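You operate a simulated robot arm through the tools that you are given. There is no shell and no other tool. Be economical: measure what you need, move in short steps, check, and stop when the job is done.

Carry out the task below with a simulated robot arm. There is one attempt and no reset: what you move stays moved.

TASK
Take the flat orange cap and put it on top of the valve with the purple lever. Then take the flat purple cap and put it on top of the valve with the yellow lever.

It is judged by the outcome, as a careful person would: the job done as asked, and still so three seconds after it is handed in. It fails if anything else is knocked over, pushed out of place, dropped, spilled or broken.

THE ROBOT
A 7-joint arm with a two-finger parallel gripper, fixed in place. Base frame: the origin is at the foot of the arm, x ahead of it, y to its left, z up; the work surface is at about z = 0. Lengths are in m, angles in degrees, forces in N, time in s.
With the tool pointing down near the work surface it reaches from about 0.24 to 0.62 m from the base axis. Its first joint turns from -66.0 to 66.0 degrees. Payload 2.6 kg.
Tool frame: the origin (TCP) lies between the finger pads and is the grasp point; the fingertips stand 0.03 m ahead of it; z points along the fingers, y is the line along which they close. The gripper opens to 0.094 m. The fingers are 0.028 m wide and 0.01 m thick; the gripper's body (0.05 by 0.096 m) begins 0.055 m behind the TCP.
Orientation is told as [roll, pitch, yaw] about the base's x, y, z axes, in that order, counted from this pose: with the fingers straight down and closing along the base's y, the tool's x points along the base's -x, its y along +y and its z along -z.

THE INTERFACE
- The arm moves only by the tool arm_command. Its argument "series" is text: rows parted by semicolons, each of 6 numbers parted by spaces: the shift along the base's x, y, z in units of 20 mm (1.0 is 20 mm), then the turn, a rotation vector about the base's x, y, z in units of 4 degrees (1.0 is 4 degrees). In form: tx ty tz ax ay az; .... A call has 1 to 20 rows; each row shifts and turns the commanded pose from where the row before left it. "grip" is the opening in per cent of the stroke, from 0 (shut) to 100 (fully open), set as the call begins (left out, the last holds). A call with a number of a shift or a turn outside -1 to 1 is refused whole. A row lasts 0.2 s, in which the tool goes at most 0.05 m and 8.6 degrees; a call with a longer step from one row to the next is refused whole, and so is a gripper value outside its range. A pose out of reach is approached as far as the arm can. The call stops where the force on the tool passes 40 N (or 10 N more than at its start, if that is more) or the arm is blocked; 0.2 s more then pass. The fingers move at their own pace (about 0.072 m/s each) and stop on an object; they squeeze with about 40 N. The grip force told is the motor's: it shows also when the fingers shut on nothing. Time passes only in rows, and 0.2 s behind the last, so rows that do not move let the fingers close. It gives the time, the measured TCP pose, the force on the tool (base axes), the opening and the grip force at its end, in the units of the frame above (readings bear some noise).
- Cameras (640 x 400 px; columns grow to the right, rows downward): "scene" is fixed at [0.0513, 0.4447, 0.5671]; the picture's right is [-0.62, -0.78, 0.00], its down [-0.47, 0.37, -0.80] and it looks along [0.63, -0.50, -0.60] (base axes); focal length 272 px, centre (320, 200). "wrist" rides on the gripper at [-0.037, 0, -0.058] in the tool frame; the picture's right is [0.00, -1.00, 0.00], its down [0.97, 0.00, -0.24] and it looks along [0.24, 0.00, 0.97] (tool axes); focal length 218 px, centre (320, 200).
- capture(camera): a new picture of that camera. No time passes.
- probe_pixels(camera, pixels): for up to 12 pixels [column, row] of the newest picture of that camera ("zoom" is the newest enlarged one), the place [x, y, z] in the base frame of the surface seen there, good to about 0.002 m, but the place of the scene camera against the robot may be out by one fixed shift of up to 0.012 m in any direction. No time passes.
- enlarge(camera, box): a new picture of the part [left, top, right, bottom] of that camera's present view, enlarged. No time passes.
- finish_job(): hands the job in; it is judged then, once.

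Work in short steps. Measure before you move; look again where a grasp or a placing could have gone wrong, and mend it. You have 80 turns and 34 pictures in all, the two below and enlarged ones among them. Open the gripper and draw the arm clear of the work before you hand the job in, unless the task says otherwise; then end with one line.

The tools are called after ">>>" as name(argument=value, ...) on one line, values as JSON. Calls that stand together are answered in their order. arm_command: Moves the arm, as the interface text tells. Its arguments: {"type":"object","properties":{"series":{"type":"string"},"grip":{"type":"number"}},"required":["series"]} The other tools are called the same way: capture (camera) takes a picture; probe_pixels (camera, pixels) gives the place of the surface under pixels of a picture; enlarge (camera, box) takes an enlarged picture of a part of a camera's view; finish_job () hands the job in.

At the start:

```text
t: 0.0
eef_pos: [0.3721, 0.0408, 0.3364]
tcp_rot: [0.1, 0.0, 0.0]
force: [-0.4, 0.2, 0.1]
grip_width: 0.094
finger_force: 0.0
```

scene: 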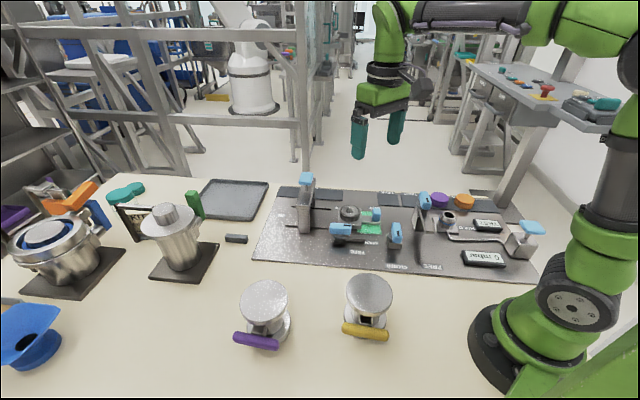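
wrist: 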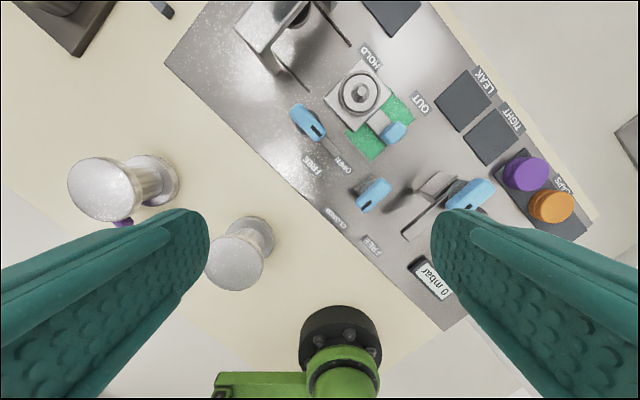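

The caps show at wrist (525,173) purple and (551,206) orange; the valves are at about (100,190) and (237,260). I'll enlarge the view and probe them.

>>> enlarge(camera="scene", box=[400, 160, 560, 260])

>>> enlarge(camera="wrist", box=[440, 120, 600, 220])

>>> probe_pixels(camera="wrist", pixels=[[525, 173], [551, 206], [100, 190], [235, 265], [585, 228], [508, 173], [541, 172], [535, 206], [568, 206], [550, 193], [460, 200], [440, 185]])

>>> probe_pixels(camera="scene", pixels=[[440, 199], [464, 200], [264, 298], [369, 292], [256, 341], [365, 331], [425, 200], [448, 218], [245, 300], [285, 298], [348, 292], [391, 292]])

```text
4.00 times, centred on (480, 210) of scene
```

zoom: 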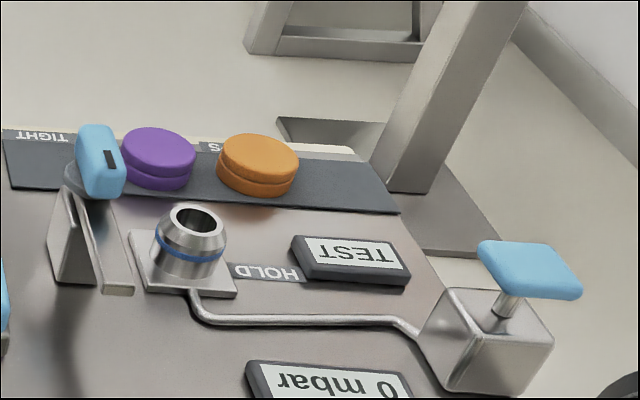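

```text
4.00 times, centred on (520, 170) of wrist
```

zoom: 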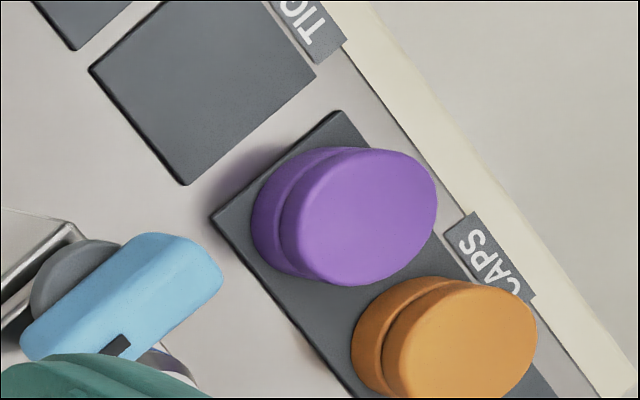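

```text
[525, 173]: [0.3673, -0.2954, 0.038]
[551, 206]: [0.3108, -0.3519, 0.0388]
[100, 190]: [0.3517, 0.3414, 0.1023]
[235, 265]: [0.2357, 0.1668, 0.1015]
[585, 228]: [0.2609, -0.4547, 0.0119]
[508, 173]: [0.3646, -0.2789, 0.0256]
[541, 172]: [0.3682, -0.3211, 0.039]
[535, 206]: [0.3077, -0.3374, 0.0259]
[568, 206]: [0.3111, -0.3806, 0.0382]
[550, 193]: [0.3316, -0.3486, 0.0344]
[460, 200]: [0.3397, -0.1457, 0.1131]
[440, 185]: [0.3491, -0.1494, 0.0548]
```

```text
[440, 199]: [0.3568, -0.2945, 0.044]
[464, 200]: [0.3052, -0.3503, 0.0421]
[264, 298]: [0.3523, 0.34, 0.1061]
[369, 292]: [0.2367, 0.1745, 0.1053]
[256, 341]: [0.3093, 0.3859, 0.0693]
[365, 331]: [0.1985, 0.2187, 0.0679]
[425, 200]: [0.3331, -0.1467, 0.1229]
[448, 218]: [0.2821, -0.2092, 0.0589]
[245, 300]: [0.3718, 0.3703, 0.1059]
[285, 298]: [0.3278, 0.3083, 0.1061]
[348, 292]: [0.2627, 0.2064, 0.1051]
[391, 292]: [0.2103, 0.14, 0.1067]
```

Orange cap is near (0.31,-0.355), top z 0.038, about 0.06 m across and about 0.08 m from the purple cap. I'll move above the caps, turning the yaw +45° so the fingers close across the row, and look again.

>>> arm_command(series="-0.12 -0.95 -0.29 0 0 0.5625;-0.12 -0.95 -0.29 0 0 0.5625;-0.12 -0.95 -0.29 0 0 0.5625;-0.12 -0.95 -0.29 0 0 0.5625;-0.12 -0.95 -0.29 0 0 0.5625;-0.12 -0.95 -0.29 0 0 0.5625;-0.12 -0.95 -0.29 0 0 0.5625;-0.12 -0.95 -0.29 0 0 0.5625;-0.12 -0.95 -0.29 0 0 0.5625;-0.12 -0.95 -0.29 0 0 0.5625;-0.12 -0.95 -0.29 0 0 0.5625;-0.12 -0.95 -0.29 0 0 0.5625;-0.12 -0.95 -0.29 0 0 0.5625;-0.12 -0.95 -0.29 0 0 0.5625;-0.12 -0.95 -0.29 0 0 0.5625;-0.12 -0.95 -0.29 0 0 0.5625;-0.12 -0.95 -0.29 0 0 0.5625;-0.12 -0.95 -0.29 0 0 0.5625;-0.12 -0.95 -0.29 0 0 0.5625;-0.12 -0.95 -0.29 0 0 0.5625", grip=100)

>>> capture(camera="wrist")

```text
t: 4.2
eef_pos: [0.3236, -0.3382, 0.2204]
tcp_rot: [0.0, 0.0, 45.1]
force: [-0.5, 0.4, 0.3]
grip_width: 0.094
finger_force: 0.0
```

```text
29 pictures are left
```

wrist: 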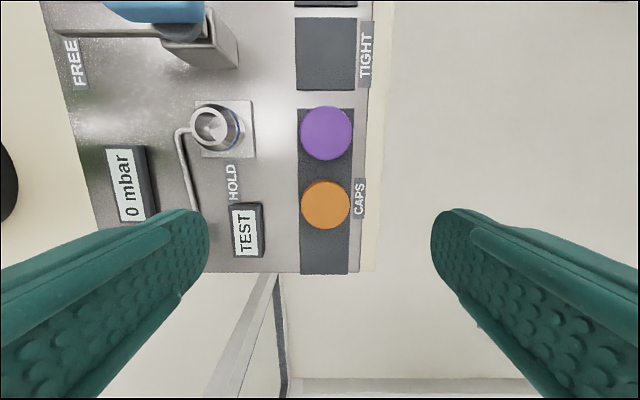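

The orange cap is at (325,205) and the purple at (326,133), with the row running straight down the picture. I'll probe their edges and the surroundings.

>>> probe_pixels(camera="wrist", pixels=[[325, 205], [303, 205], [347, 205], [325, 185], [325, 225], [326, 133], [304, 133], [349, 133], [325, 255], [290, 205], [366, 230], [248, 230]])

```text
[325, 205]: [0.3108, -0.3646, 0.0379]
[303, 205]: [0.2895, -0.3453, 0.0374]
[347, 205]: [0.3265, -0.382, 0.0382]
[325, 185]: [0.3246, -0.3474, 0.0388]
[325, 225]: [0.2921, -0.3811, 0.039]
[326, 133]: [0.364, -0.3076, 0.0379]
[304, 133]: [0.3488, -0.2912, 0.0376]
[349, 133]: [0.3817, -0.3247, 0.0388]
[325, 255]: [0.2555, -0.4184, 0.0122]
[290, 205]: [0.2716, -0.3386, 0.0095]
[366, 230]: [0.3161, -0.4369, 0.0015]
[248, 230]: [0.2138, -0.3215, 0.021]
```

Orange cap centre is (0.308,-0.364), diameter about 0.055, and the pad top is at 0.012. I'll align and descend to TCP z≈0.048.

>>> arm_command(series="-0.39 -0.645 -0.6 0 0 0;-0.39 -0.645 -0.8 0 0 0;0 0 -0.9 0 0 0;0 0 -0.9 0 0 0;0 0 -0.9 0 0 0;0 0 -0.9 0 0 0;0 0 -0.9 0 0 0;0 0 -0.7 0 0 0;0 0 -0.6 0 0 0;0 0 -0.5 0 0 0;0 0 -0.5 0 0 0;0 0 -0.4 0 0 0;0 0 0 0 0 0")

>>> capture(camera="wrist")

```text
t: 7.0
eef_pos: [0.3104, -0.366, 0.0478]
tcp_rot: [0.0, 0.0, 45.1]
force: [0.1, 0.3, 0.1]
grip_width: 0.0941
finger_force: 0.1
```

```text
28 pictures are left
```

wrist: 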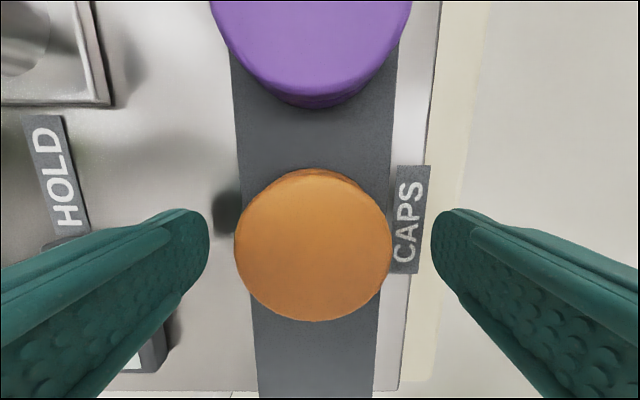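

Fingers straddle the orange cap at (313,245). I'll check its centre.

>>> probe_pixels(camera="wrist", pixels=[[313, 245], [236, 245], [391, 245], [313, 172], [313, 318]])

```text
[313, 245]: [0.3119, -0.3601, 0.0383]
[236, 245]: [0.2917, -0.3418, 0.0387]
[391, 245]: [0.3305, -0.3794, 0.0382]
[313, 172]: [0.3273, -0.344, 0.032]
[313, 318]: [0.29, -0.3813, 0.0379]
```

Shift +4 mm in y to centre, then close.

>>> arm_command(series="0 0.21 0 0 0 0;0 0 0 0 0 0")

>>> arm_command(series="0 0 0 0 0 0;0 0 0 0 0 0;0 0 0 0 0 0;0 0 0 0 0 0;0 0 0 0 0 0", grip=0)

>>> arm_command(series="0 0 0.4 0 0 0;0 0 0.5 0 0 0;0 0 0.8 0 0 0;0 0 1 0 0 0;0 0 1 0 0 0;0 0 1 0 0 0;0 0 1 0 0 0;0 0 1 0 0 0;0 0 1 0 0 0;0 0 1 0 0 0")

>>> capture(camera="wrist")

```text
t: 7.6
eef_pos: [0.3092, -0.3608, 0.0473]
tcp_rot: [0.1, 0.0, 45.1]
force: [0.2, 0.4, -0.5]
grip_width: 0.0939
finger_force: 0.0
```

```text
t: 8.8
eef_pos: [0.31, -0.3611, 0.0482]
tcp_rot: [0.1, 0.0, 45.0]
force: [0.4, -0.8, 1.4]
grip_width: 0.0607
finger_force: 40.0
```

```text
t: 11.0
eef_pos: [0.3106, -0.3618, 0.2217]
tcp_rot: [0.0, 0.0, 45.0]
force: [-0.4, 0.4, -0.4]
grip_width: 0.0
finger_force: 32.9
```

```text
27 pictures are left
```

wrist: 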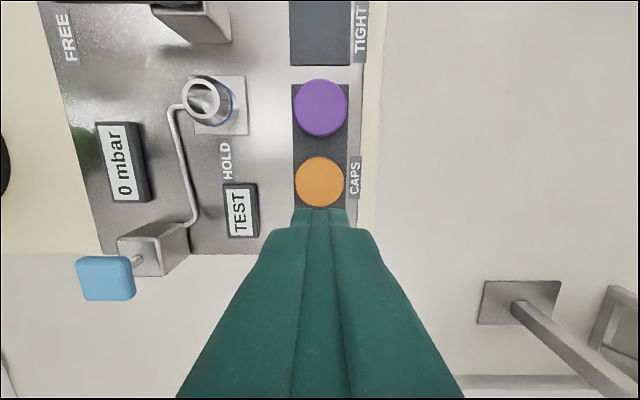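

The fingers shut on nothing: the cap (319,182) slipped out. I'll check its position and shape.

>>> probe_pixels(camera="wrist", pixels=[[319, 182], [297, 182], [341, 182], [319, 160], [319, 203], [321, 107], [319, 143], [319, 220]])

>>> enlarge(camera="scene", box=[424, 180, 488, 220])

```text
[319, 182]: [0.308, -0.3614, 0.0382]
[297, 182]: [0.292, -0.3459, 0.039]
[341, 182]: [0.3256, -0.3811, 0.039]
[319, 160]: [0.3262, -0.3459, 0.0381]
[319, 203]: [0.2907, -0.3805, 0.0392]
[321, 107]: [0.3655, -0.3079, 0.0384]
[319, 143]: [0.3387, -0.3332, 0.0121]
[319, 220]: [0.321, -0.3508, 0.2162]
```

```text
10.00 times, centred on (456, 200) of scene
```

zoom: 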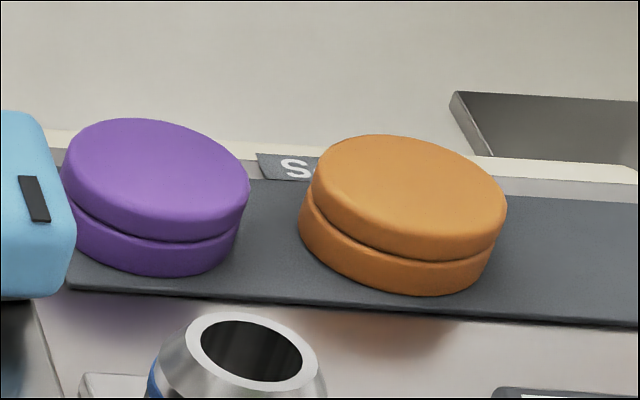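

The cap is undisturbed at (0.3085,-0.3625), a cylinder with a groove, and my hold was near the fingertips. I'll reopen, go down deeper (TCP≈0.0435), grip again and lift slowly to read the forces.

>>> arm_command(series="0 0 0 0 0 0;0 0 0 0 0 0;0 0 0 0 0 0;-0.05 0 -0.9 0 0 0;-0.05 0 -0.9 0 0 0;0 0 -0.9 0 0 0;0 0 -0.9 0 0 0;0 0 -0.9 0 0 0;0 0 -0.9 0 0 0;0 0 -0.9 0 0 0;0 0 -0.9 0 0 0;0 0 -0.7 0 0 0;0 0 -0.5 0 0 0;0 0 -0.25 0 0 0;0 0 -0.15 0 0 0;0 0 0 0 0 0", grip=100)

>>> arm_command(series="0 0 0 0 0 0;0 0 0 0 0 0;0 0 0 0 0 0;0 0 0 0 0 0;0 0 0 0 0 0;0 0 0 0 0 0;0 0 0 0 0 0", grip=0)

>>> arm_command(series="0 0 0.1 0 0 0;0 0 0.1 0 0 0;0 0 0.1 0 0 0")

>>> capture(camera="wrist")

```text
t: 14.4
eef_pos: [0.3076, -0.36, 0.0461]
tcp_rot: [0.0, 0.0, 45.0]
force: [-0.1, -0.5, 0.1]
grip_width: 0.0943
finger_force: 0.1
```

```text
t: 16.0
eef_pos: [0.3073, -0.3615, 0.0456]
tcp_rot: [0.0, 0.0, 45.0]
force: [0.8, -0.5, 0.3]
grip_width: 0.0609
finger_force: 39.8
```

```text
t: 16.8
eef_pos: [0.3082, -0.3621, 0.0513]
tcp_rot: [0.0, 0.0, 45.0]
force: [-0.4, -0.2, -0.8]
grip_width: 0.061
finger_force: 40.0
```

```text
25 pictures are left
```

wrist: 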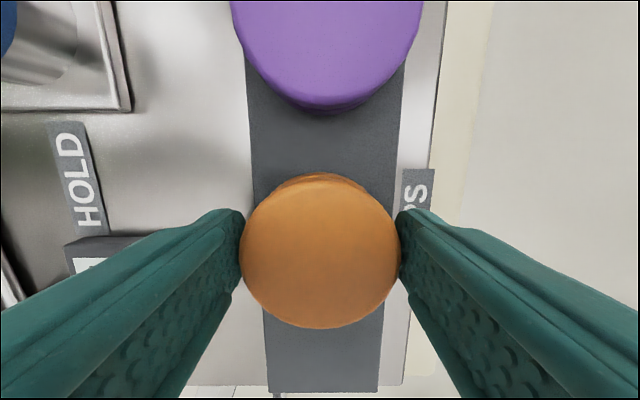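

Still gripped after a 6 mm lift; I'll check whether the cap rose.

>>> probe_pixels(camera="wrist", pixels=[[320, 250], [320, 190], [320, 320], [250, 250], [390, 250], [228, 235], [412, 235], [320, 360]])

```text
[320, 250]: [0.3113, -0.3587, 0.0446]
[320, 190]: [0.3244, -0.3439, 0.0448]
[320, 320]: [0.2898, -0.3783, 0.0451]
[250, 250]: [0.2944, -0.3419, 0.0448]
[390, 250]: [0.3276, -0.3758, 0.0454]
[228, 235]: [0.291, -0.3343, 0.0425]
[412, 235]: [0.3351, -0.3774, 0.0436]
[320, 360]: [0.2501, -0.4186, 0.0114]
```

The cap rose with the fingers (top 0.045). I'll continue lifting gently.

>>> arm_command(series="0 0 0.15 0 0 0;0 0 0.2 0 0 0;0 0 0.25 0 0 0;0 0 0.3 0 0 0;0 0 0.3 0 0 0;0 0 0.3 0 0 0;0 0 0.3 0 0 0;0 0 0.3 0 0 0;0 0 0.2 0 0 0;0 0 0.1 0 0 0")

>>> capture(camera="wrist")

```text
t: 19.0
eef_pos: [0.3066, -0.3618, 0.1001]
tcp_rot: [0.0, 0.1, 45.0]
force: [-0.8, -0.4, -1.5]
grip_width: 0.0607
finger_force: 39.6
```

```text
24 pictures are left
```

wrist: 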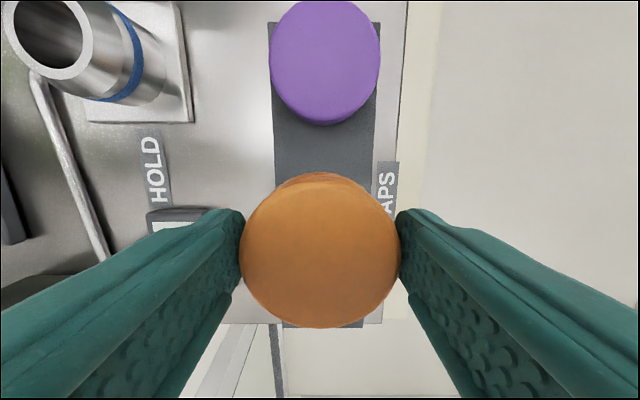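

Held well. Before swinging over, I'll measure the tall parts along the way in the scene view.

>>> probe_pixels(camera="scene", pixels=[[306, 177], [306, 200], [425, 196], [396, 228], [345, 229], [350, 211], [192, 195], [165, 212], [530, 226]])

>>> arm_command(series="0 0 0.15 0 0 0;0 0 0.3 0 0 0;0 0 0.5 0 0 0;0 0 0.5 0 0 0;0 0 0.5 0 0 0;0 0 0.5 0 0 0;0 0 0.5 0 0 0;0 0 0.5 0 0 0;0 0 0.5 0 0 0;0 0 0.5 0 0 0;0 0 0.5 0 0 0;0 0 0.5 0 0 0;0 0 0.5 0 0 0;0 0 0.3 0 0 0;0 0 0.15 0 0 0")

```text
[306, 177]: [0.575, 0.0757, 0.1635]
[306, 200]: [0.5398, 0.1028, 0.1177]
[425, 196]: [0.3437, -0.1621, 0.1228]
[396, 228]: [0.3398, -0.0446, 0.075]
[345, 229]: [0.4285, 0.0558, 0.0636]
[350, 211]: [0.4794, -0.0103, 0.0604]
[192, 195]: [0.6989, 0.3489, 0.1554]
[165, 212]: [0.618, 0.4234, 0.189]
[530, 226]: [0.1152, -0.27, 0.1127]
```

```text
t: 22.2
eef_pos: [0.3066, -0.3609, 0.2277]
tcp_rot: [0.1, 0.0, 45.1]
force: [0.4, -0.5, -0.7]
grip_width: 0.0608
finger_force: 40.1
```

Nothing along x≈0.31–0.35 is higher than about 0.125, so I'll carry the cap across at z≈0.228.

>>> arm_command(series="0.05 0.3 0 0 0 0;0.05 0.6 0 0 0 0;0.05 0.8 0 0 0 0;0.05 0.8 0 0 0 0;0.05 0.8 0 0 0 0;0.05 0.8 0 0 0 0;0.05 0.8 0 0 0 0;0.05 0.8 0 0 0 0;0.05 0.8 0 0 0 0;0.05 0.8 0 0 0 0;0.05 0.8 0 0 0 0;0.05 0.8 0 0 0 0;0.05 0.8 0 0 0 0;0.05 0.8 0 0 0 0;0.05 0.8 0 0 0 0;0.05 0.8 0 0 0 0;0.05 0.8 0 0 0 0;0.05 0.8 0 0 0 0;0.05 0.6 0 0 0 0;0.05 0.3 0 0 0 0")

>>> arm_command(series="0.05 0.3 0 0 0 0;0.05 0.6 0 0 0 0;0.05 0.8 0 0 0 0;0.05 0.8 0 0 0 0;0.05 0.8 0 0 0 0;0.05 0.8 0 0 0 0;0.05 0.8 0 0 0 0;0.05 0.8 0 0 0 0;0.05 0.8 0 0 0 0;0.05 0.8 0 0 0 0;0.05 0.8 0 0 0 0;0.05 0.8 0 0 0 0;0.05 0.8 0 0 0 0;0.05 0.8 0 0 0 0;0.05 0.8 0 0 0 0;0.05 0.8 0 0 0 0;0.05 0.8 0 0 0 0;0.05 0.8 0 0 0 0;0.05 0.6 0 0 0 0;0.05 0.3 0 0 0 0")

>>> capture(camera="wrist")

```text
t: 26.4
eef_pos: [0.328, -0.0682, 0.2284]
tcp_rot: [-0.1, -0.1, 44.9]
force: [0.4, -0.4, -0.6]
grip_width: 0.0606
finger_force: 40.0
```

```text
t: 30.6
eef_pos: [0.347, 0.2227, 0.2285]
tcp_rot: [0.1, 0.0, 45.0]
force: [-0.9, 0.5, -1.5]
grip_width: 0.061
finger_force: 40.0
```

```text
23 pictures are left
```

wrist: 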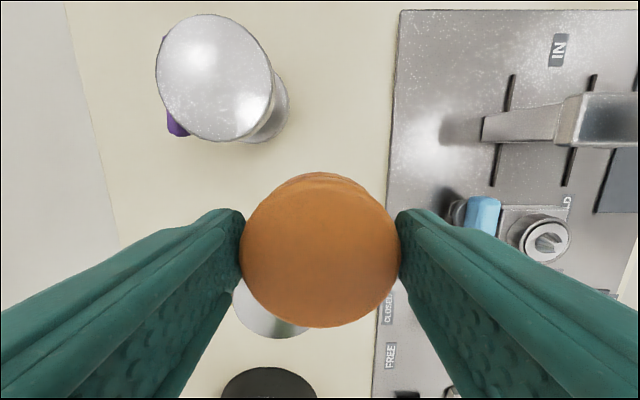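

The purple-lever valve's top is at (213,78). I'll probe its edges to find the centre.

>>> probe_pixels(camera="wrist", pixels=[[213, 78], [160, 70], [266, 90], [200, 20], [225, 137], [170, 40], [255, 125], [170, 112], [248, 35]])

```text
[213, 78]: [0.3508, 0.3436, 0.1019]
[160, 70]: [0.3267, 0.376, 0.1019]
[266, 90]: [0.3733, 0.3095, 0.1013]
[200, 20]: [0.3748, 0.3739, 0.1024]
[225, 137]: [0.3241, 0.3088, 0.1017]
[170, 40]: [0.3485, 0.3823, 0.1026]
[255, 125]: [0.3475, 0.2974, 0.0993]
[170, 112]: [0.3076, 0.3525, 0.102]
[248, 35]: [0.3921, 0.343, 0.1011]
```

Valve top centre is (0.350,0.342), z 0.102. I'll move above it and go partway down.

>>> arm_command(series="0.03 0.3 0 0 0 0;0.03 0.6 0 0 0 0;0.03 0.8 0 0 0 0;0.03 0.8 0 0 0 0;0.03 0.8 0 0 0 0;0 0.8 0 0 0 0;0 0.8 0 0 0 0;0 0.6 0 0 0 0;0 0.3 0 0 0 0;0 0.12 -0.2 0 0 0;0 0 -0.4 0 0 0;0 0 -0.5 0 0 0;0 0 -0.5 0 0 0;0 0 -0.5 0 0 0;0 0 -0.5 0 0 0;0 0 -0.4 0 0 0;0 0 -0.2 0 0 0;0 0 0 0 0 0")

>>> capture(camera="wrist")

>>> capture(camera="scene")

```text
t: 34.4
eef_pos: [0.351, 0.3413, 0.1629]
tcp_rot: [-0.1, 0.0, 45.0]
force: [-0.9, 0.7, -0.1]
grip_width: 0.0608
finger_force: 39.4
```

```text
22 pictures are left
```

wrist: 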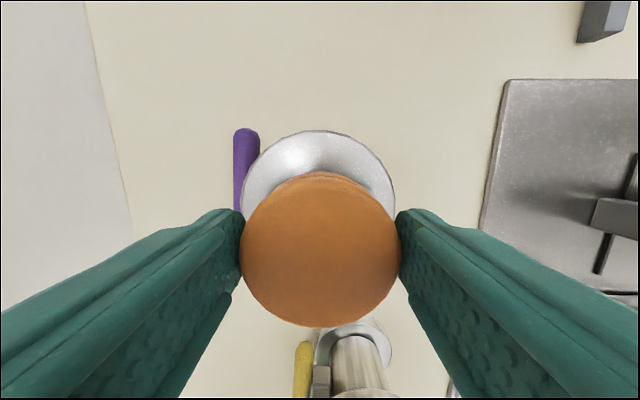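

```text
21 pictures are left
```

scene: 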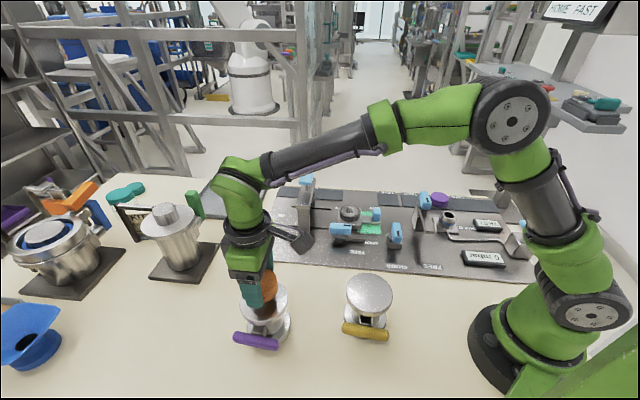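

Well aligned over the disc. I'll descend slowly to about 0.137.

>>> arm_command(series="0 0 -0.2 0 0 0;0 0 -0.2 0 0 0;0 0 -0.2 0 0 0;0 0 -0.2 0 0 0;0 0 -0.15 0 0 0;0 0 -0.1 0 0 0;0 0 -0.1 0 0 0;0 0 -0.1 0 0 0;0 0 0 0 0 0")

>>> arm_command(series="0 0 -0.05 0 0 0;0 0 0 0 0 0")

```text
t: 36.4
eef_pos: [0.3507, 0.3415, 0.1386]
tcp_rot: [0.0, 0.0, 45.0]
force: [0.1, -0.1, -0.5]
grip_width: 0.0608
finger_force: 40.6
```

```text
t: 37.0
eef_pos: [0.3503, 0.3419, 0.1368]
tcp_rot: [0.1, 0.0, 45.0]
force: [-0.3, 1.7, -1.2]
grip_width: 0.0609
finger_force: 39.7
```

>>> arm_command(series="0 0 -0.05 0 0 0;0 0 0 0 0 0")

>>> arm_command(series="0 0 -0.04 0 0 0;0 0 0 0 0 0")

```text
t: 37.6
eef_pos: [0.3498, 0.3424, 0.1368]
tcp_rot: [-0.1, 0.0, 45.0]
force: [0.3, -0.2, -0.8]
grip_width: 0.0609
finger_force: 40.1
```

```text
t: 38.2
eef_pos: [0.3497, 0.3414, 0.1349]
tcp_rot: [0.0, 0.0, 45.0]
force: [0.6, 0.2, -1.0]
grip_width: 0.0607
finger_force: 40.3
```

No contact force yet; creeping down a little more.

>>> arm_command(series="0 0 -0.04 0 0 0;0 0 0 0 0 0")

>>> arm_command(series="0 0 -0.04 0 0 0;0 0 0 0 0 0")

>>> enlarge(camera="scene", box=[216, 255, 312, 315])

```text
t: 38.8
eef_pos: [0.3499, 0.3417, 0.1351]
tcp_rot: [0.0, -0.1, 45.0]
force: [-0.1, -1.1, 1.0]
grip_width: 0.0608
finger_force: 39.9
```

```text
t: 39.4
eef_pos: [0.3502, 0.3414, 0.1347]
tcp_rot: [0.0, 0.0, 45.0]
force: [-3.3, -1.0, 9.9]
grip_width: 0.0608
finger_force: 39.8
```

```text
6.67 times, centred on (264, 285) of scene
```

zoom: 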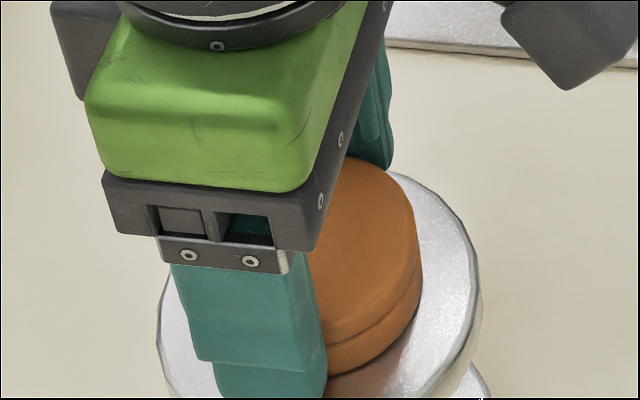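

Contact at about 10 N, with the cap sitting on the disc. I'll release and rise straight up.

>>> arm_command(series="0 0 0 0 0 0;0 0 0 0 0 0;0 0 0 0 0 0;0 0 0 0 0 0", grip=100)

>>> arm_command(series="0 0 0.2 0 0 0;0 0 0.4 0 0 0;0 0 0.7 0 0 0;0 0 0.9 0 0 0;0 0 0.9 0 0 0;0 0 0.9 0 0 0;0 0 0.9 0 0 0;0 0 0 0 0 0")

>>> capture(camera="wrist")

```text
t: 40.4
eef_pos: [0.3499, 0.342, 0.1333]
tcp_rot: [0.0, 0.1, 45.1]
force: [-0.4, -0.4, 0.9]
grip_width: 0.0942
finger_force: 0.0
```

```text
t: 42.2
eef_pos: [0.3505, 0.3402, 0.231]
tcp_rot: [0.0, 0.0, 45.1]
force: [0.0, -1.0, 0.4]
grip_width: 0.0939
finger_force: 0.1
```

```text
19 pictures are left
```

wrist: 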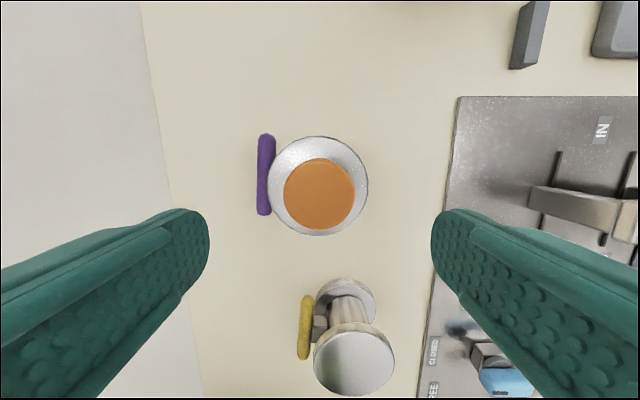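

The orange cap sits centred on the purple-lever valve. Now I'll swing back above the purple cap at about (0.365,-0.308).

>>> arm_command(series="0.02 -0.5 0 0 0 0;0.02 -1 0 0 0 0;0.02 -1 0 0 0 0;0.02 -1 0 0 0 0;0.02 -1 0 0 0 0;0.02 -1 0 0 0 0;0.02 -1 0 0 0 0;0.02 -1 0 0 0 0;0.02 -1 0 0 0 0;0.02 -1 0 0 0 0;0.02 -1 0 0 0 0;0.02 -1 0 0 0 0;0.02 -1 0 0 0 0;0.02 -1 0 0 0 0;0.02 -1 0 0 0 0;0.02 -1 0 0 0 0;0.02 -1 0 0 0 0;0.02 -1 0 0 0 0;0.02 -1 0 0 0 0;0.02 -1 0 0 0 0")

>>> arm_command(series="0.02 -1 0 0 0 0;0.02 -1 0 0 0 0;0.02 -1 0 0 0 0;0.02 -1 0 0 0 0;0.02 -1 0 0 0 0;0.02 -1 0 0 0 0;0.02 -1 0 0 0 0;0.02 -1 0 0 0 0;0.02 -1 0 0 0 0;0.02 -1 0 0 0 0;0.02 -1 0 0 0 0;0.02 -1 0 0 0 0;0.02 -0.6 0 0 0 0;0.02 -0.3 0 0 0 0;0.02 0 -0.5 0 0 0;0.02 0 -1 0 0 0;0 0 -1 0 0 0;0 0 -0.8 0 0 0;0 0 -0.3 0 0 0;0 0 0 0 0 0")

>>> capture(camera="wrist")

```text
t: 46.4
eef_pos: [0.3584, -0.0492, 0.2317]
tcp_rot: [-0.1, 0.0, 45.1]
force: [0.2, -0.8, 0.1]
grip_width: 0.0937
finger_force: 0.1
```

```text
t: 50.6
eef_pos: [0.3647, -0.3073, 0.1596]
tcp_rot: [0.0, 0.1, 45.0]
force: [0.6, -0.5, 0.3]
grip_width: 0.094
finger_force: 0.0
```

```text
18 pictures are left
```

wrist: 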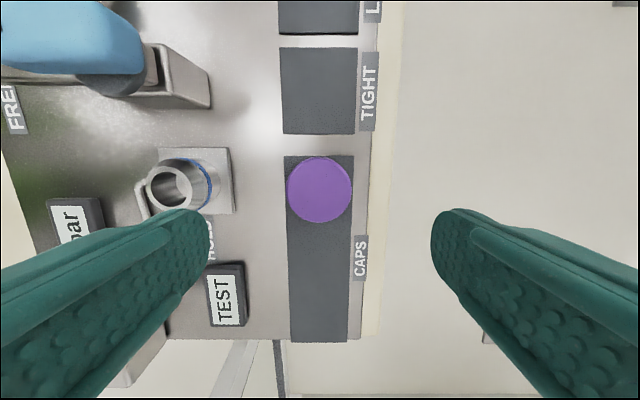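

>>> probe_pixels(camera="wrist", pixels=[[319, 190], [291, 190], [348, 190], [319, 162], [319, 219], [180, 185], [211, 185]])

```text
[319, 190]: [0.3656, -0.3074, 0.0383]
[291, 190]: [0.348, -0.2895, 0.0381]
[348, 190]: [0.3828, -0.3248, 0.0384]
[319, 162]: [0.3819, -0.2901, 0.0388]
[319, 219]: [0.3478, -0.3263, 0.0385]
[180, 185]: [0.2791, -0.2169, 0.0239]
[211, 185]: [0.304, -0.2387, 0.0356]
```

Purple cap centre is (0.365,-0.3075), right under the TCP. I'll descend to 0.0455 and grip.

>>> arm_command(series="0.03 0 -0.4 0 0 0;0 0 -0.8 0 0 0;0 0 -0.9 0 0 0;0 0 -0.9 0 0 0;0 0 -0.8 0 0 0;0 0 -0.7 0 0 0;0 0 -0.5 0 0 0;0 0 -0.4 0 0 0;0 0 -0.2 0 0 0;0 0 -0.1 0 0 0;0 0 0 0 0 0")

>>> arm_command(series="0 0 0 0 0 0;0 0 0 0 0 0;0 0 0 0 0 0;0 0 0 0 0 0;0 0 0 0 0 0;0 0 0 0 0 0;0 0 0 0 0 0", grip=0)

>>> arm_command(series="0 0 0.1 0 0 0;0 0 0.1 0 0 0;0 0 0.1 0 0 0;0 0 0.15 0 0 0;0 0 0.2 0 0 0;0 0 0.25 0 0 0;0 0 0.3 0 0 0;0 0 0.3 0 0 0;0 0 0.3 0 0 0;0 0 0.2 0 0 0;0 0 0.1 0 0 0")

>>> capture(camera="wrist")

```text
t: 53.0
eef_pos: [0.3648, -0.3077, 0.047]
tcp_rot: [0.1, 0.0, 45.0]
force: [0.0, 0.2, 0.3]
grip_width: 0.0942
finger_force: 0.1
```

```text
t: 54.6
eef_pos: [0.3646, -0.3072, 0.0458]
tcp_rot: [0.0, 0.0, 44.9]
force: [-0.4, -0.6, 0.1]
grip_width: 0.061
finger_force: 39.9
```

```text
t: 57.0
eef_pos: [0.3654, -0.307, 0.0886]
tcp_rot: [0.0, 0.0, 45.0]
force: [0.5, -0.2, 0.4]
grip_width: 0.0609
finger_force: 39.9
```

```text
17 pictures are left
```

wrist: 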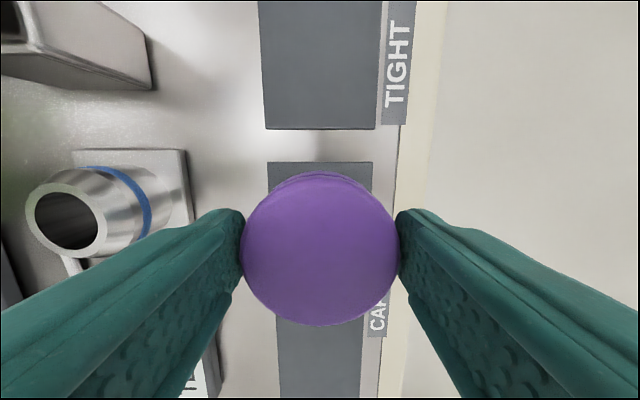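

Held. I'll lift to z≈0.23 and carry toward the yellow-lever valve.

>>> arm_command(series="0 0 0.15 0 0 0;0 0 0.3 0 0 0;0 0 0.5 0 0 0;0 0 0.5 0 0 0;0 0 0.5 0 0 0;0 0 0.5 0 0 0;0 0 0.5 0 0 0;0 0 0.5 0 0 0;0 0 0.5 0 0 0;0 0 0.5 0 0 0;0 0 0.5 0 0 0;0 0 0.5 0 0 0;0 0 0.5 0 0 0;0 0 0.5 0 0 0;0 0 0.3 0 0 0;0 0 0.15 0 0 0;0 0 0 0 0 0")

>>> arm_command(series="-0.15 0.3 0 0 0 0;-0.15 0.6 0 0 0 0;-0.15 0.8 0 0 0 0;-0.15 0.8 0 0 0 0;-0.15 0.8 0 0 0 0;-0.15 0.8 0 0 0 0;-0.15 0.8 0 0 0 0;-0.15 0.8 0 0 0 0;-0.15 0.8 0 0 0 0;-0.15 0.8 0 0 0 0;-0.15 0.8 0 0 0 0;-0.15 0.8 0 0 0 0;-0.15 0.8 0 0 0 0;-0.15 0.8 0 0 0 0;-0.15 0.8 0 0 0 0;-0.15 0.8 0 0 0 0;-0.15 0.8 0 0 0 0;-0.15 0.8 0 0 0 0;-0.15 0.6 0 0 0 0;-0.15 0.3 0 0 0 0")

>>> arm_command(series="-0.1 0.3 0 0 0 0;-0.1 0.6 0 0 0 0;-0.1 0.8 0 0 0 0;-0.1 0.8 0 0 0 0;-0.1 0.6 0 0 0 0;-0.1 0.4 0 0 0 0;-0.1 0.2 0 0 0 0;0 0 0 0 0 0")

>>> capture(camera="wrist")

```text
t: 60.6
eef_pos: [0.3668, -0.3063, 0.2275]
tcp_rot: [0.0, -0.1, 44.9]
force: [0.4, 0.2, -0.4]
grip_width: 0.0604
finger_force: 39.9
```

```text
t: 64.8
eef_pos: [0.3057, -0.0135, 0.226]
tcp_rot: [0.0, 0.0, 45.0]
force: [-0.7, 0.0, -0.6]
grip_width: 0.0607
finger_force: 40.2
```

```text
t: 66.6
eef_pos: [0.29, 0.0599, 0.227]
tcp_rot: [0.0, 0.0, 45.1]
force: [0.0, 0.2, -1.8]
grip_width: 0.0605
finger_force: 40.3
```

```text
16 pictures are left
```

wrist: 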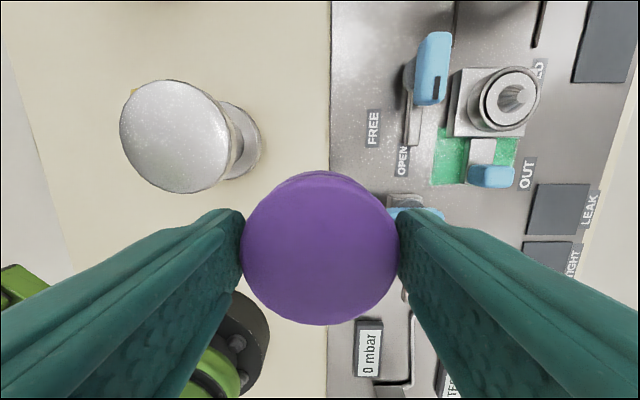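

>>> probe_pixels(camera="wrist", pixels=[[174, 136], [123, 126], [226, 150], [163, 83], [186, 190], [136, 96], [212, 180], [134, 168], [205, 95]])

```text
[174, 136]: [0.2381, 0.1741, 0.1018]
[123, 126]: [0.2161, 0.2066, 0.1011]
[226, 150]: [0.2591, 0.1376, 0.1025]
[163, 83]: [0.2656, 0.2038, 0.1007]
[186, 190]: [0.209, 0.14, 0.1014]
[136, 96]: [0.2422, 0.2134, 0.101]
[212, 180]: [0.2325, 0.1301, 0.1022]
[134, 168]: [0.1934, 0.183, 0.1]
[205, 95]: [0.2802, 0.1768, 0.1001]
```

Yellow-lever valve top centre is (0.237,0.173), z 0.102. I'll move above it and partway down.

>>> arm_command(series="-0.12 0.25 0 0 0 0;-0.2 0.45 0 0 0 0;-0.28 0.6 0 0 0 0;-0.33 0.7 0 0 0 0;-0.33 0.7 0 0 0 0;-0.33 0.7 0 0 0 0;-0.33 0.7 0 0 0 0;-0.3 0.6 0 0 0 0;-0.23 0.5 0 0 0 0;-0.14 0.3 0 0 0 0;-0.06 0.15 0 0 0 0;0 0 -0.2 0 0 0;0 0 -0.4 0 0 0;0 0 -0.5 0 0 0;0 0 -0.5 0 0 0;0 0 -0.5 0 0 0;0 0 -0.5 0 0 0;0 0 -0.4 0 0 0;0 0 -0.2 0 0 0;0 0 0 0 0 0")

>>> capture(camera="wrist")

>>> capture(camera="scene")

```text
t: 70.8
eef_pos: [0.2384, 0.1735, 0.1608]
tcp_rot: [0.0, 0.0, 45.0]
force: [-0.6, -0.3, 0.2]
grip_width: 0.0609
finger_force: 39.9
```

```text
15 pictures are left
```

wrist: 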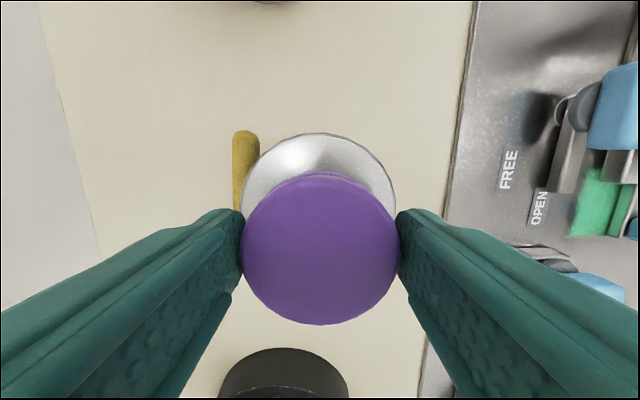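

```text
14 pictures are left
```

scene: 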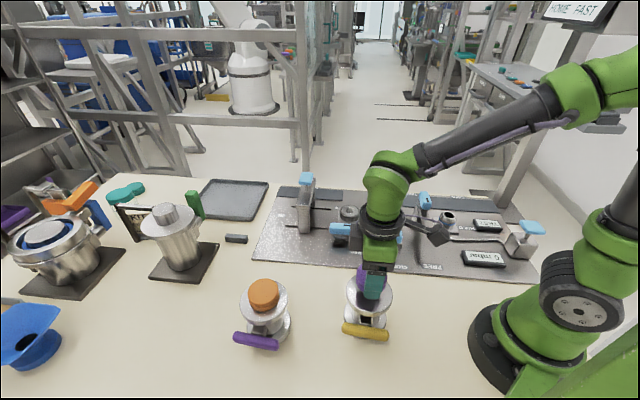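

Aligned over the disc, and the orange cap is still in place. I'll lower to just above contact (about 0.1355), then creep.

>>> arm_command(series="-0.03 0 -0.2 0 0 0;0 0 -0.2 0 0 0;0 0 -0.2 0 0 0;0 0 -0.2 0 0 0;0 0 -0.15 0 0 0;0 0 -0.1 0 0 0;0 0 -0.1 0 0 0;0 0 -0.05 0 0 0;0 0 0 0 0 0")

>>> arm_command(series="0 0 -0.04 0 0 0;0 0 0 0 0 0")

>>> arm_command(series="0 0 -0.04 0 0 0;0 0 0 0 0 0")

```text
t: 72.8
eef_pos: [0.2374, 0.1717, 0.1386]
tcp_rot: [0.0, 0.0, 45.0]
force: [-0.4, 0.0, -0.8]
grip_width: 0.0608
finger_force: 39.8
```

```text
t: 73.4
eef_pos: [0.2389, 0.1726, 0.1389]
tcp_rot: [0.0, 0.0, 45.0]
force: [0.4, -0.4, -1.0]
grip_width: 0.061
finger_force: 40.1
```

```text
t: 74.0
eef_pos: [0.2384, 0.1719, 0.1365]
tcp_rot: [0.0, 0.0, 45.0]
force: [-1.5, 0.3, -1.2]
grip_width: 0.0606
finger_force: 40.5
```

>>> arm_command(series="0 0 -0.05 0 0 0;0 0 0 0 0 0")

>>> arm_command(series="0 0 -0.04 0 0 0;0 0 0 0 0 0")

```text
t: 74.6
eef_pos: [0.2383, 0.173, 0.1366]
tcp_rot: [-0.1, 0.0, 45.0]
force: [0.0, 0.5, -1.1]
grip_width: 0.0606
finger_force: 39.8
```

```text
t: 75.2
eef_pos: [0.2374, 0.1733, 0.136]
tcp_rot: [0.0, 0.0, 45.0]
force: [-5.9, -1.9, 20.7]
grip_width: 0.0608
finger_force: 39.2
```

Contact. I'll ease up half a millimetre, release and rise.

>>> arm_command(series="0 0 0.02 0 0 0;0 0 0 0 0 0")

>>> arm_command(series="0 0 0 0 0 0;0 0 0 0 0 0;0 0 0 0 0 0;0 0 0 0 0 0", grip=100)

>>> arm_command(series="0 0 0.2 0 0 0;0 0 0.4 0 0 0;0 0 0.7 0 0 0;0 0 0.9 0 0 0;0 0 0.9 0 0 0;0 0 0.9 0 0 0;0 0 0.9 0 0 0;0 0 0.9 0 0 0;0 0 0 0 0 0")

>>> arm_command(series="0.4 -0.6 0 0 0 0;0.5 -0.9 0 0 0 0;0.5 -0.9 0 0 0 0;0.5 -0.9 0 0 0 0;0.5 -0.9 0 0 0 0;0.5 -0.9 0 0 0 0;0.5 -0.9 0 0 0 0;0.5 -0.9 0 0 0 0;0.3 -0.5 0 0 0 0;0 0 0 0 0 0")

>>> capture(camera="scene")

>>> capture(camera="wrist")

```text
t: 75.8
eef_pos: [0.2378, 0.1728, 0.1356]
tcp_rot: [-0.1, -0.1, 45.0]
force: [-3.5, 2.7, 19.5]
grip_width: 0.0606
finger_force: 40.2
```

```text
t: 76.8
eef_pos: [0.2376, 0.1721, 0.1351]
tcp_rot: [0.0, 0.0, 45.0]
force: [1.0, -0.2, 0.1]
grip_width: 0.0939
finger_force: 0.1
```

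```text
t: 78.8
eef_pos: [0.2387, 0.1712, 0.2503]
tcp_rot: [-0.1, 0.0, 45.0]
force: [0.1, 0.8, 0.4]
grip_width: 0.094
finger_force: 0.1
```

```text
t: 81.0
eef_pos: [0.3216, 0.0229, 0.2522]
tcp_rot: [-0.1, 0.0, 45.0]
force: [-0.1, 0.0, 0.8]
grip_width: 0.0943
finger_force: 0.0
```

```text
13 pictures are left
```

scene: 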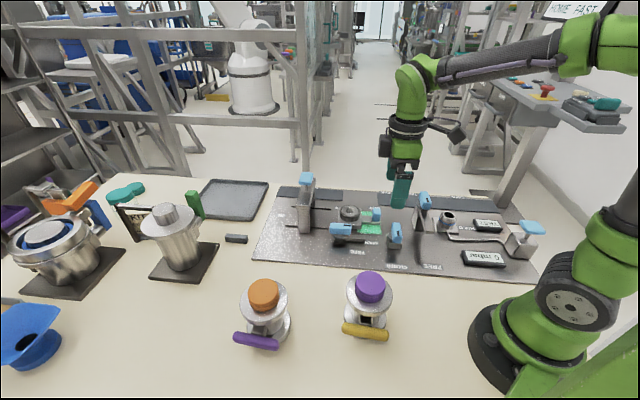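

```text
12 pictures are left
```

wrist: 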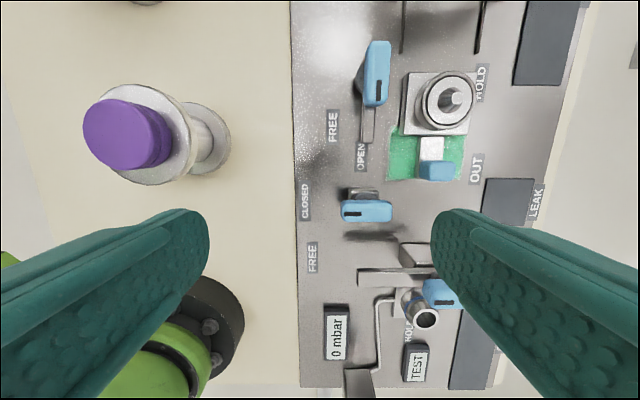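

Both caps sit centred on their valves (scene (264,295) and (370,287)), the gripper is open and the arm is clear.

>>> finish_job()

```text
The job is handed in.
```

The orange cap is on the valve with the purple lever and the purple cap is on the valve with the yellow lever; the first grip on the orange cap slipped without moving it, and the final pictures show nothing else disturbed.
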